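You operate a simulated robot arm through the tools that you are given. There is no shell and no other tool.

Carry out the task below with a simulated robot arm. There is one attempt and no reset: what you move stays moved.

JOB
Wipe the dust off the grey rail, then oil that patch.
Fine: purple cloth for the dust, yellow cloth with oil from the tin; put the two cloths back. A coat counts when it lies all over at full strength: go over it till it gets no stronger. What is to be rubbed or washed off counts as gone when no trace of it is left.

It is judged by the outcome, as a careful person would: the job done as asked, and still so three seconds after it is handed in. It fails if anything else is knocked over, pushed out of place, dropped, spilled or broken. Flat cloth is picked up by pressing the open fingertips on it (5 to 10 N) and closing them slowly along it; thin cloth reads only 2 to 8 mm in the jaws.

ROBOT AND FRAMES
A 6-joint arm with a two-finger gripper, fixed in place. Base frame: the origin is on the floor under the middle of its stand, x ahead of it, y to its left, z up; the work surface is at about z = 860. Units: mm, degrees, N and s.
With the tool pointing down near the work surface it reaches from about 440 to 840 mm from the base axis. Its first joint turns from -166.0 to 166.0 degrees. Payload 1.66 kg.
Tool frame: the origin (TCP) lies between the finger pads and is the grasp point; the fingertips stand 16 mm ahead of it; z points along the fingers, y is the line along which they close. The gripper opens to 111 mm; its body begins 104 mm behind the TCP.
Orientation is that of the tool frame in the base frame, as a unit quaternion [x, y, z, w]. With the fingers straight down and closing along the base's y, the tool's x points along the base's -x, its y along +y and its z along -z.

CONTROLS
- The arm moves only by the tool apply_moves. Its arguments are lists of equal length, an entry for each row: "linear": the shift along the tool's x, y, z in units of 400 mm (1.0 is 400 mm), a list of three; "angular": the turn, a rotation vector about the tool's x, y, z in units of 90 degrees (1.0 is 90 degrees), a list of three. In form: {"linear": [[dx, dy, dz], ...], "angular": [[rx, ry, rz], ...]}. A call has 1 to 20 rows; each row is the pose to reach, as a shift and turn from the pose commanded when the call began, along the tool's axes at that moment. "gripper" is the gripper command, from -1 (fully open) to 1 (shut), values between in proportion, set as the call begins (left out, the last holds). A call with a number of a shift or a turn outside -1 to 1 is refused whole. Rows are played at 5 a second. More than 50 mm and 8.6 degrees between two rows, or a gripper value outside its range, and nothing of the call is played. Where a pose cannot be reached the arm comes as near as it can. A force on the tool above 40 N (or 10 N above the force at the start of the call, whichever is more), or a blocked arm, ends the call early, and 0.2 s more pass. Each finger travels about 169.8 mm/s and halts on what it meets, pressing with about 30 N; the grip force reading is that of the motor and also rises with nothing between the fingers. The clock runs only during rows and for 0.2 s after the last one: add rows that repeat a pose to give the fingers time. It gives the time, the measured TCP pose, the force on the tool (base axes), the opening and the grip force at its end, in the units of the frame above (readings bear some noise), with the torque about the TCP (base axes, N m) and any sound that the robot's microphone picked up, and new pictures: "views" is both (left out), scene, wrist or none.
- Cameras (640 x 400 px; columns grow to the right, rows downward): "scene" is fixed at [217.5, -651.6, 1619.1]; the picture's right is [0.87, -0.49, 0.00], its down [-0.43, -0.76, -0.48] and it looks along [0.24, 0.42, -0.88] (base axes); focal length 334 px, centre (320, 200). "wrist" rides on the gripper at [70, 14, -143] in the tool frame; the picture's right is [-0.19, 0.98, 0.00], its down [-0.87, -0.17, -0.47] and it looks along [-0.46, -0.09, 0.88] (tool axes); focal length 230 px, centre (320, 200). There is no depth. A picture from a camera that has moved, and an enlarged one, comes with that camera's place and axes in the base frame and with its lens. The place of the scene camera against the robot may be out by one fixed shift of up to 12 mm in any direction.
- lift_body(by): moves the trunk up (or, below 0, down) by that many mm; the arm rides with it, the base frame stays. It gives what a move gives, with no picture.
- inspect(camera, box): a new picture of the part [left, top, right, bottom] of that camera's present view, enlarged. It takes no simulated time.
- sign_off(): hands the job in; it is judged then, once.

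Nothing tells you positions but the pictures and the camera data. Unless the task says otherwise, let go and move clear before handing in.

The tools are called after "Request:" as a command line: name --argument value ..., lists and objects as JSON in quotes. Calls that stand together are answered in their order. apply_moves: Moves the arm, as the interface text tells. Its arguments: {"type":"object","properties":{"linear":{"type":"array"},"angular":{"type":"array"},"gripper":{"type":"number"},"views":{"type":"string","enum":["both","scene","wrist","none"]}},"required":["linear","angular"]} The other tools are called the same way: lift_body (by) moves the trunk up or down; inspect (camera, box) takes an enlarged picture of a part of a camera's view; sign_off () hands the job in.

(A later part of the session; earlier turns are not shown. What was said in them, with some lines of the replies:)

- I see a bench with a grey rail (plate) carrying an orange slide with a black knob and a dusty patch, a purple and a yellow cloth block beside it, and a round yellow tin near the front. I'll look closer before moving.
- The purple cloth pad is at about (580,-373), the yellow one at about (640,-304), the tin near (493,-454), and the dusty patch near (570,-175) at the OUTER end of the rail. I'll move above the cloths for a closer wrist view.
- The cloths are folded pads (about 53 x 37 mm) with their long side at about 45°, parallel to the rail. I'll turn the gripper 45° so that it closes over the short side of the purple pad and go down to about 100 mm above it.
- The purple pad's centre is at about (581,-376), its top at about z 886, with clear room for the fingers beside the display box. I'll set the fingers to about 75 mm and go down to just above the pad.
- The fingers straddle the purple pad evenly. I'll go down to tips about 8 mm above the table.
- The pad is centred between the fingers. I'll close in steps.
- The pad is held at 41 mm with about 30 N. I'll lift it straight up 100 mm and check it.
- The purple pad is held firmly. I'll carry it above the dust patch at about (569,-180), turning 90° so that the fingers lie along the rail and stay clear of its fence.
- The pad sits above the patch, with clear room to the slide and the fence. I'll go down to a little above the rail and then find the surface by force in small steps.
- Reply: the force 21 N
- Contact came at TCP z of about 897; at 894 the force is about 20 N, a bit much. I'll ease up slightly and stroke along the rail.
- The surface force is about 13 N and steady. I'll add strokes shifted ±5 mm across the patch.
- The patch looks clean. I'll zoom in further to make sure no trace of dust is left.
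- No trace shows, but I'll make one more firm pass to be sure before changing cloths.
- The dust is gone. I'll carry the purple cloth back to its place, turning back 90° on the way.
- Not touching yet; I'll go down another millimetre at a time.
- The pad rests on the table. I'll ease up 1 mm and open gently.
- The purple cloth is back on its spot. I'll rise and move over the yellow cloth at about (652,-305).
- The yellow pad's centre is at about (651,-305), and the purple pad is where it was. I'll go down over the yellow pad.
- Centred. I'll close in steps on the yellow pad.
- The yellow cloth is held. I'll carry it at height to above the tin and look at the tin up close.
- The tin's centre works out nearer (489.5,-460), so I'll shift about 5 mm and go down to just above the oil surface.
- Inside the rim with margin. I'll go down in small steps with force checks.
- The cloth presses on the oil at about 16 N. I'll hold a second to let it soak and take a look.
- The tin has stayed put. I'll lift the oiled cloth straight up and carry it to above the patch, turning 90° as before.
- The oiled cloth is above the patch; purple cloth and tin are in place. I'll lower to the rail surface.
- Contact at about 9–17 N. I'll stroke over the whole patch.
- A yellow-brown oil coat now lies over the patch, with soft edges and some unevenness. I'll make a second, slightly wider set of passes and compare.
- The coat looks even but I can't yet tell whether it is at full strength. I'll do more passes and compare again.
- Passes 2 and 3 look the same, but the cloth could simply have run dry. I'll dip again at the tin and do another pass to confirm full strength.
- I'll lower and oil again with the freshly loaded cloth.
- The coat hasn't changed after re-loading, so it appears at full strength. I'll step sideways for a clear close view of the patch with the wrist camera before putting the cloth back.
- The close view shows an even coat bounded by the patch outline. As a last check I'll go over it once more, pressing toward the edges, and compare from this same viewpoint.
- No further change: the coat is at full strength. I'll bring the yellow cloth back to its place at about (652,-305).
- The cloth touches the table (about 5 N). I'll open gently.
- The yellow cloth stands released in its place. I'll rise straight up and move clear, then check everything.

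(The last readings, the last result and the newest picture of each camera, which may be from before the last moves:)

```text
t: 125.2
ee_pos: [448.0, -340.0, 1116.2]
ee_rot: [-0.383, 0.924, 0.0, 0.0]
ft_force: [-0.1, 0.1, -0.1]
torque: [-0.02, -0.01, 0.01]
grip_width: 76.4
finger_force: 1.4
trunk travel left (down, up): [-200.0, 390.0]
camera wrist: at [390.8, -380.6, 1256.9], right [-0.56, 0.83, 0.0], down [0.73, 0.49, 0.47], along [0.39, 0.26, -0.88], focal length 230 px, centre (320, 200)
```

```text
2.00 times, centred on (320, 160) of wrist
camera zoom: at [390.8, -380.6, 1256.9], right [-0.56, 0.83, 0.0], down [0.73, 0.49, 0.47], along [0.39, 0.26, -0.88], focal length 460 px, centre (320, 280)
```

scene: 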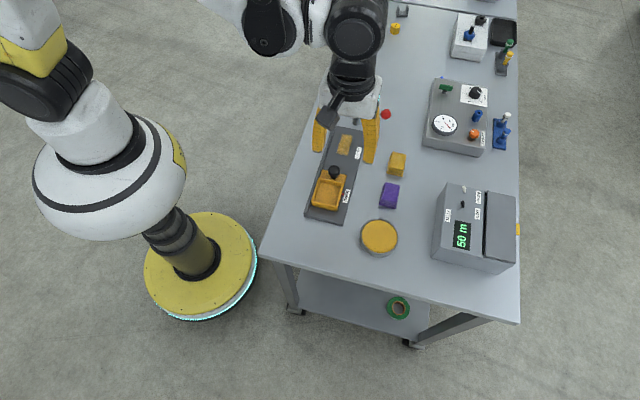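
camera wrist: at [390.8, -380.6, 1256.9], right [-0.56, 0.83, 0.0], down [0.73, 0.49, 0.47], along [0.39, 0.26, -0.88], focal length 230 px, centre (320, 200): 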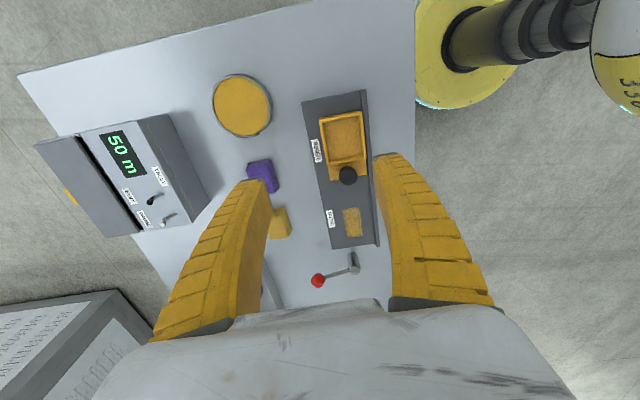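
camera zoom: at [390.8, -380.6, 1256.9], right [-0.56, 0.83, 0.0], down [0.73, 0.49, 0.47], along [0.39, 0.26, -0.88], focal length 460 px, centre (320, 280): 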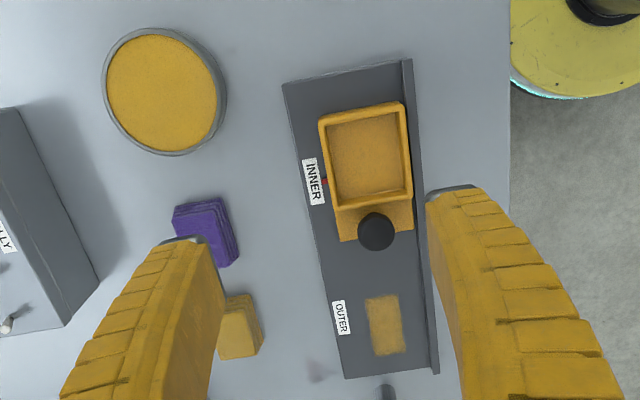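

Everything checks out: the dust is gone, an even coat of oil lies on the patch, and both cloths are back in place within a couple of millimetres. The tin, slide and other items haven't moved, and the gripper is clear. I'll hand in now.

Request:
sign_off

```text
The job is handed in.
```

The dust is off the grey rail, the patch is oiled, and the job is handed in. The result of the judging has not come back.

- **Dust:** I wiped the patch with the purple cloth, then went over it once more. No trace showed in the close-up pictures.
- **Oil:** I put the oil on with the yellow cloth from the tin, going over the patch several times and dipping twice. The coat looked even and stopped getting stronger after the second set of passes. Re-dipping made no difference.
- **Cloths:** Both are back where they started, to within about 2 mm as judged from the pictures.
- **Everything else:** In the last pictures nothing else on the bench had moved, and the gripper was empty and clear.
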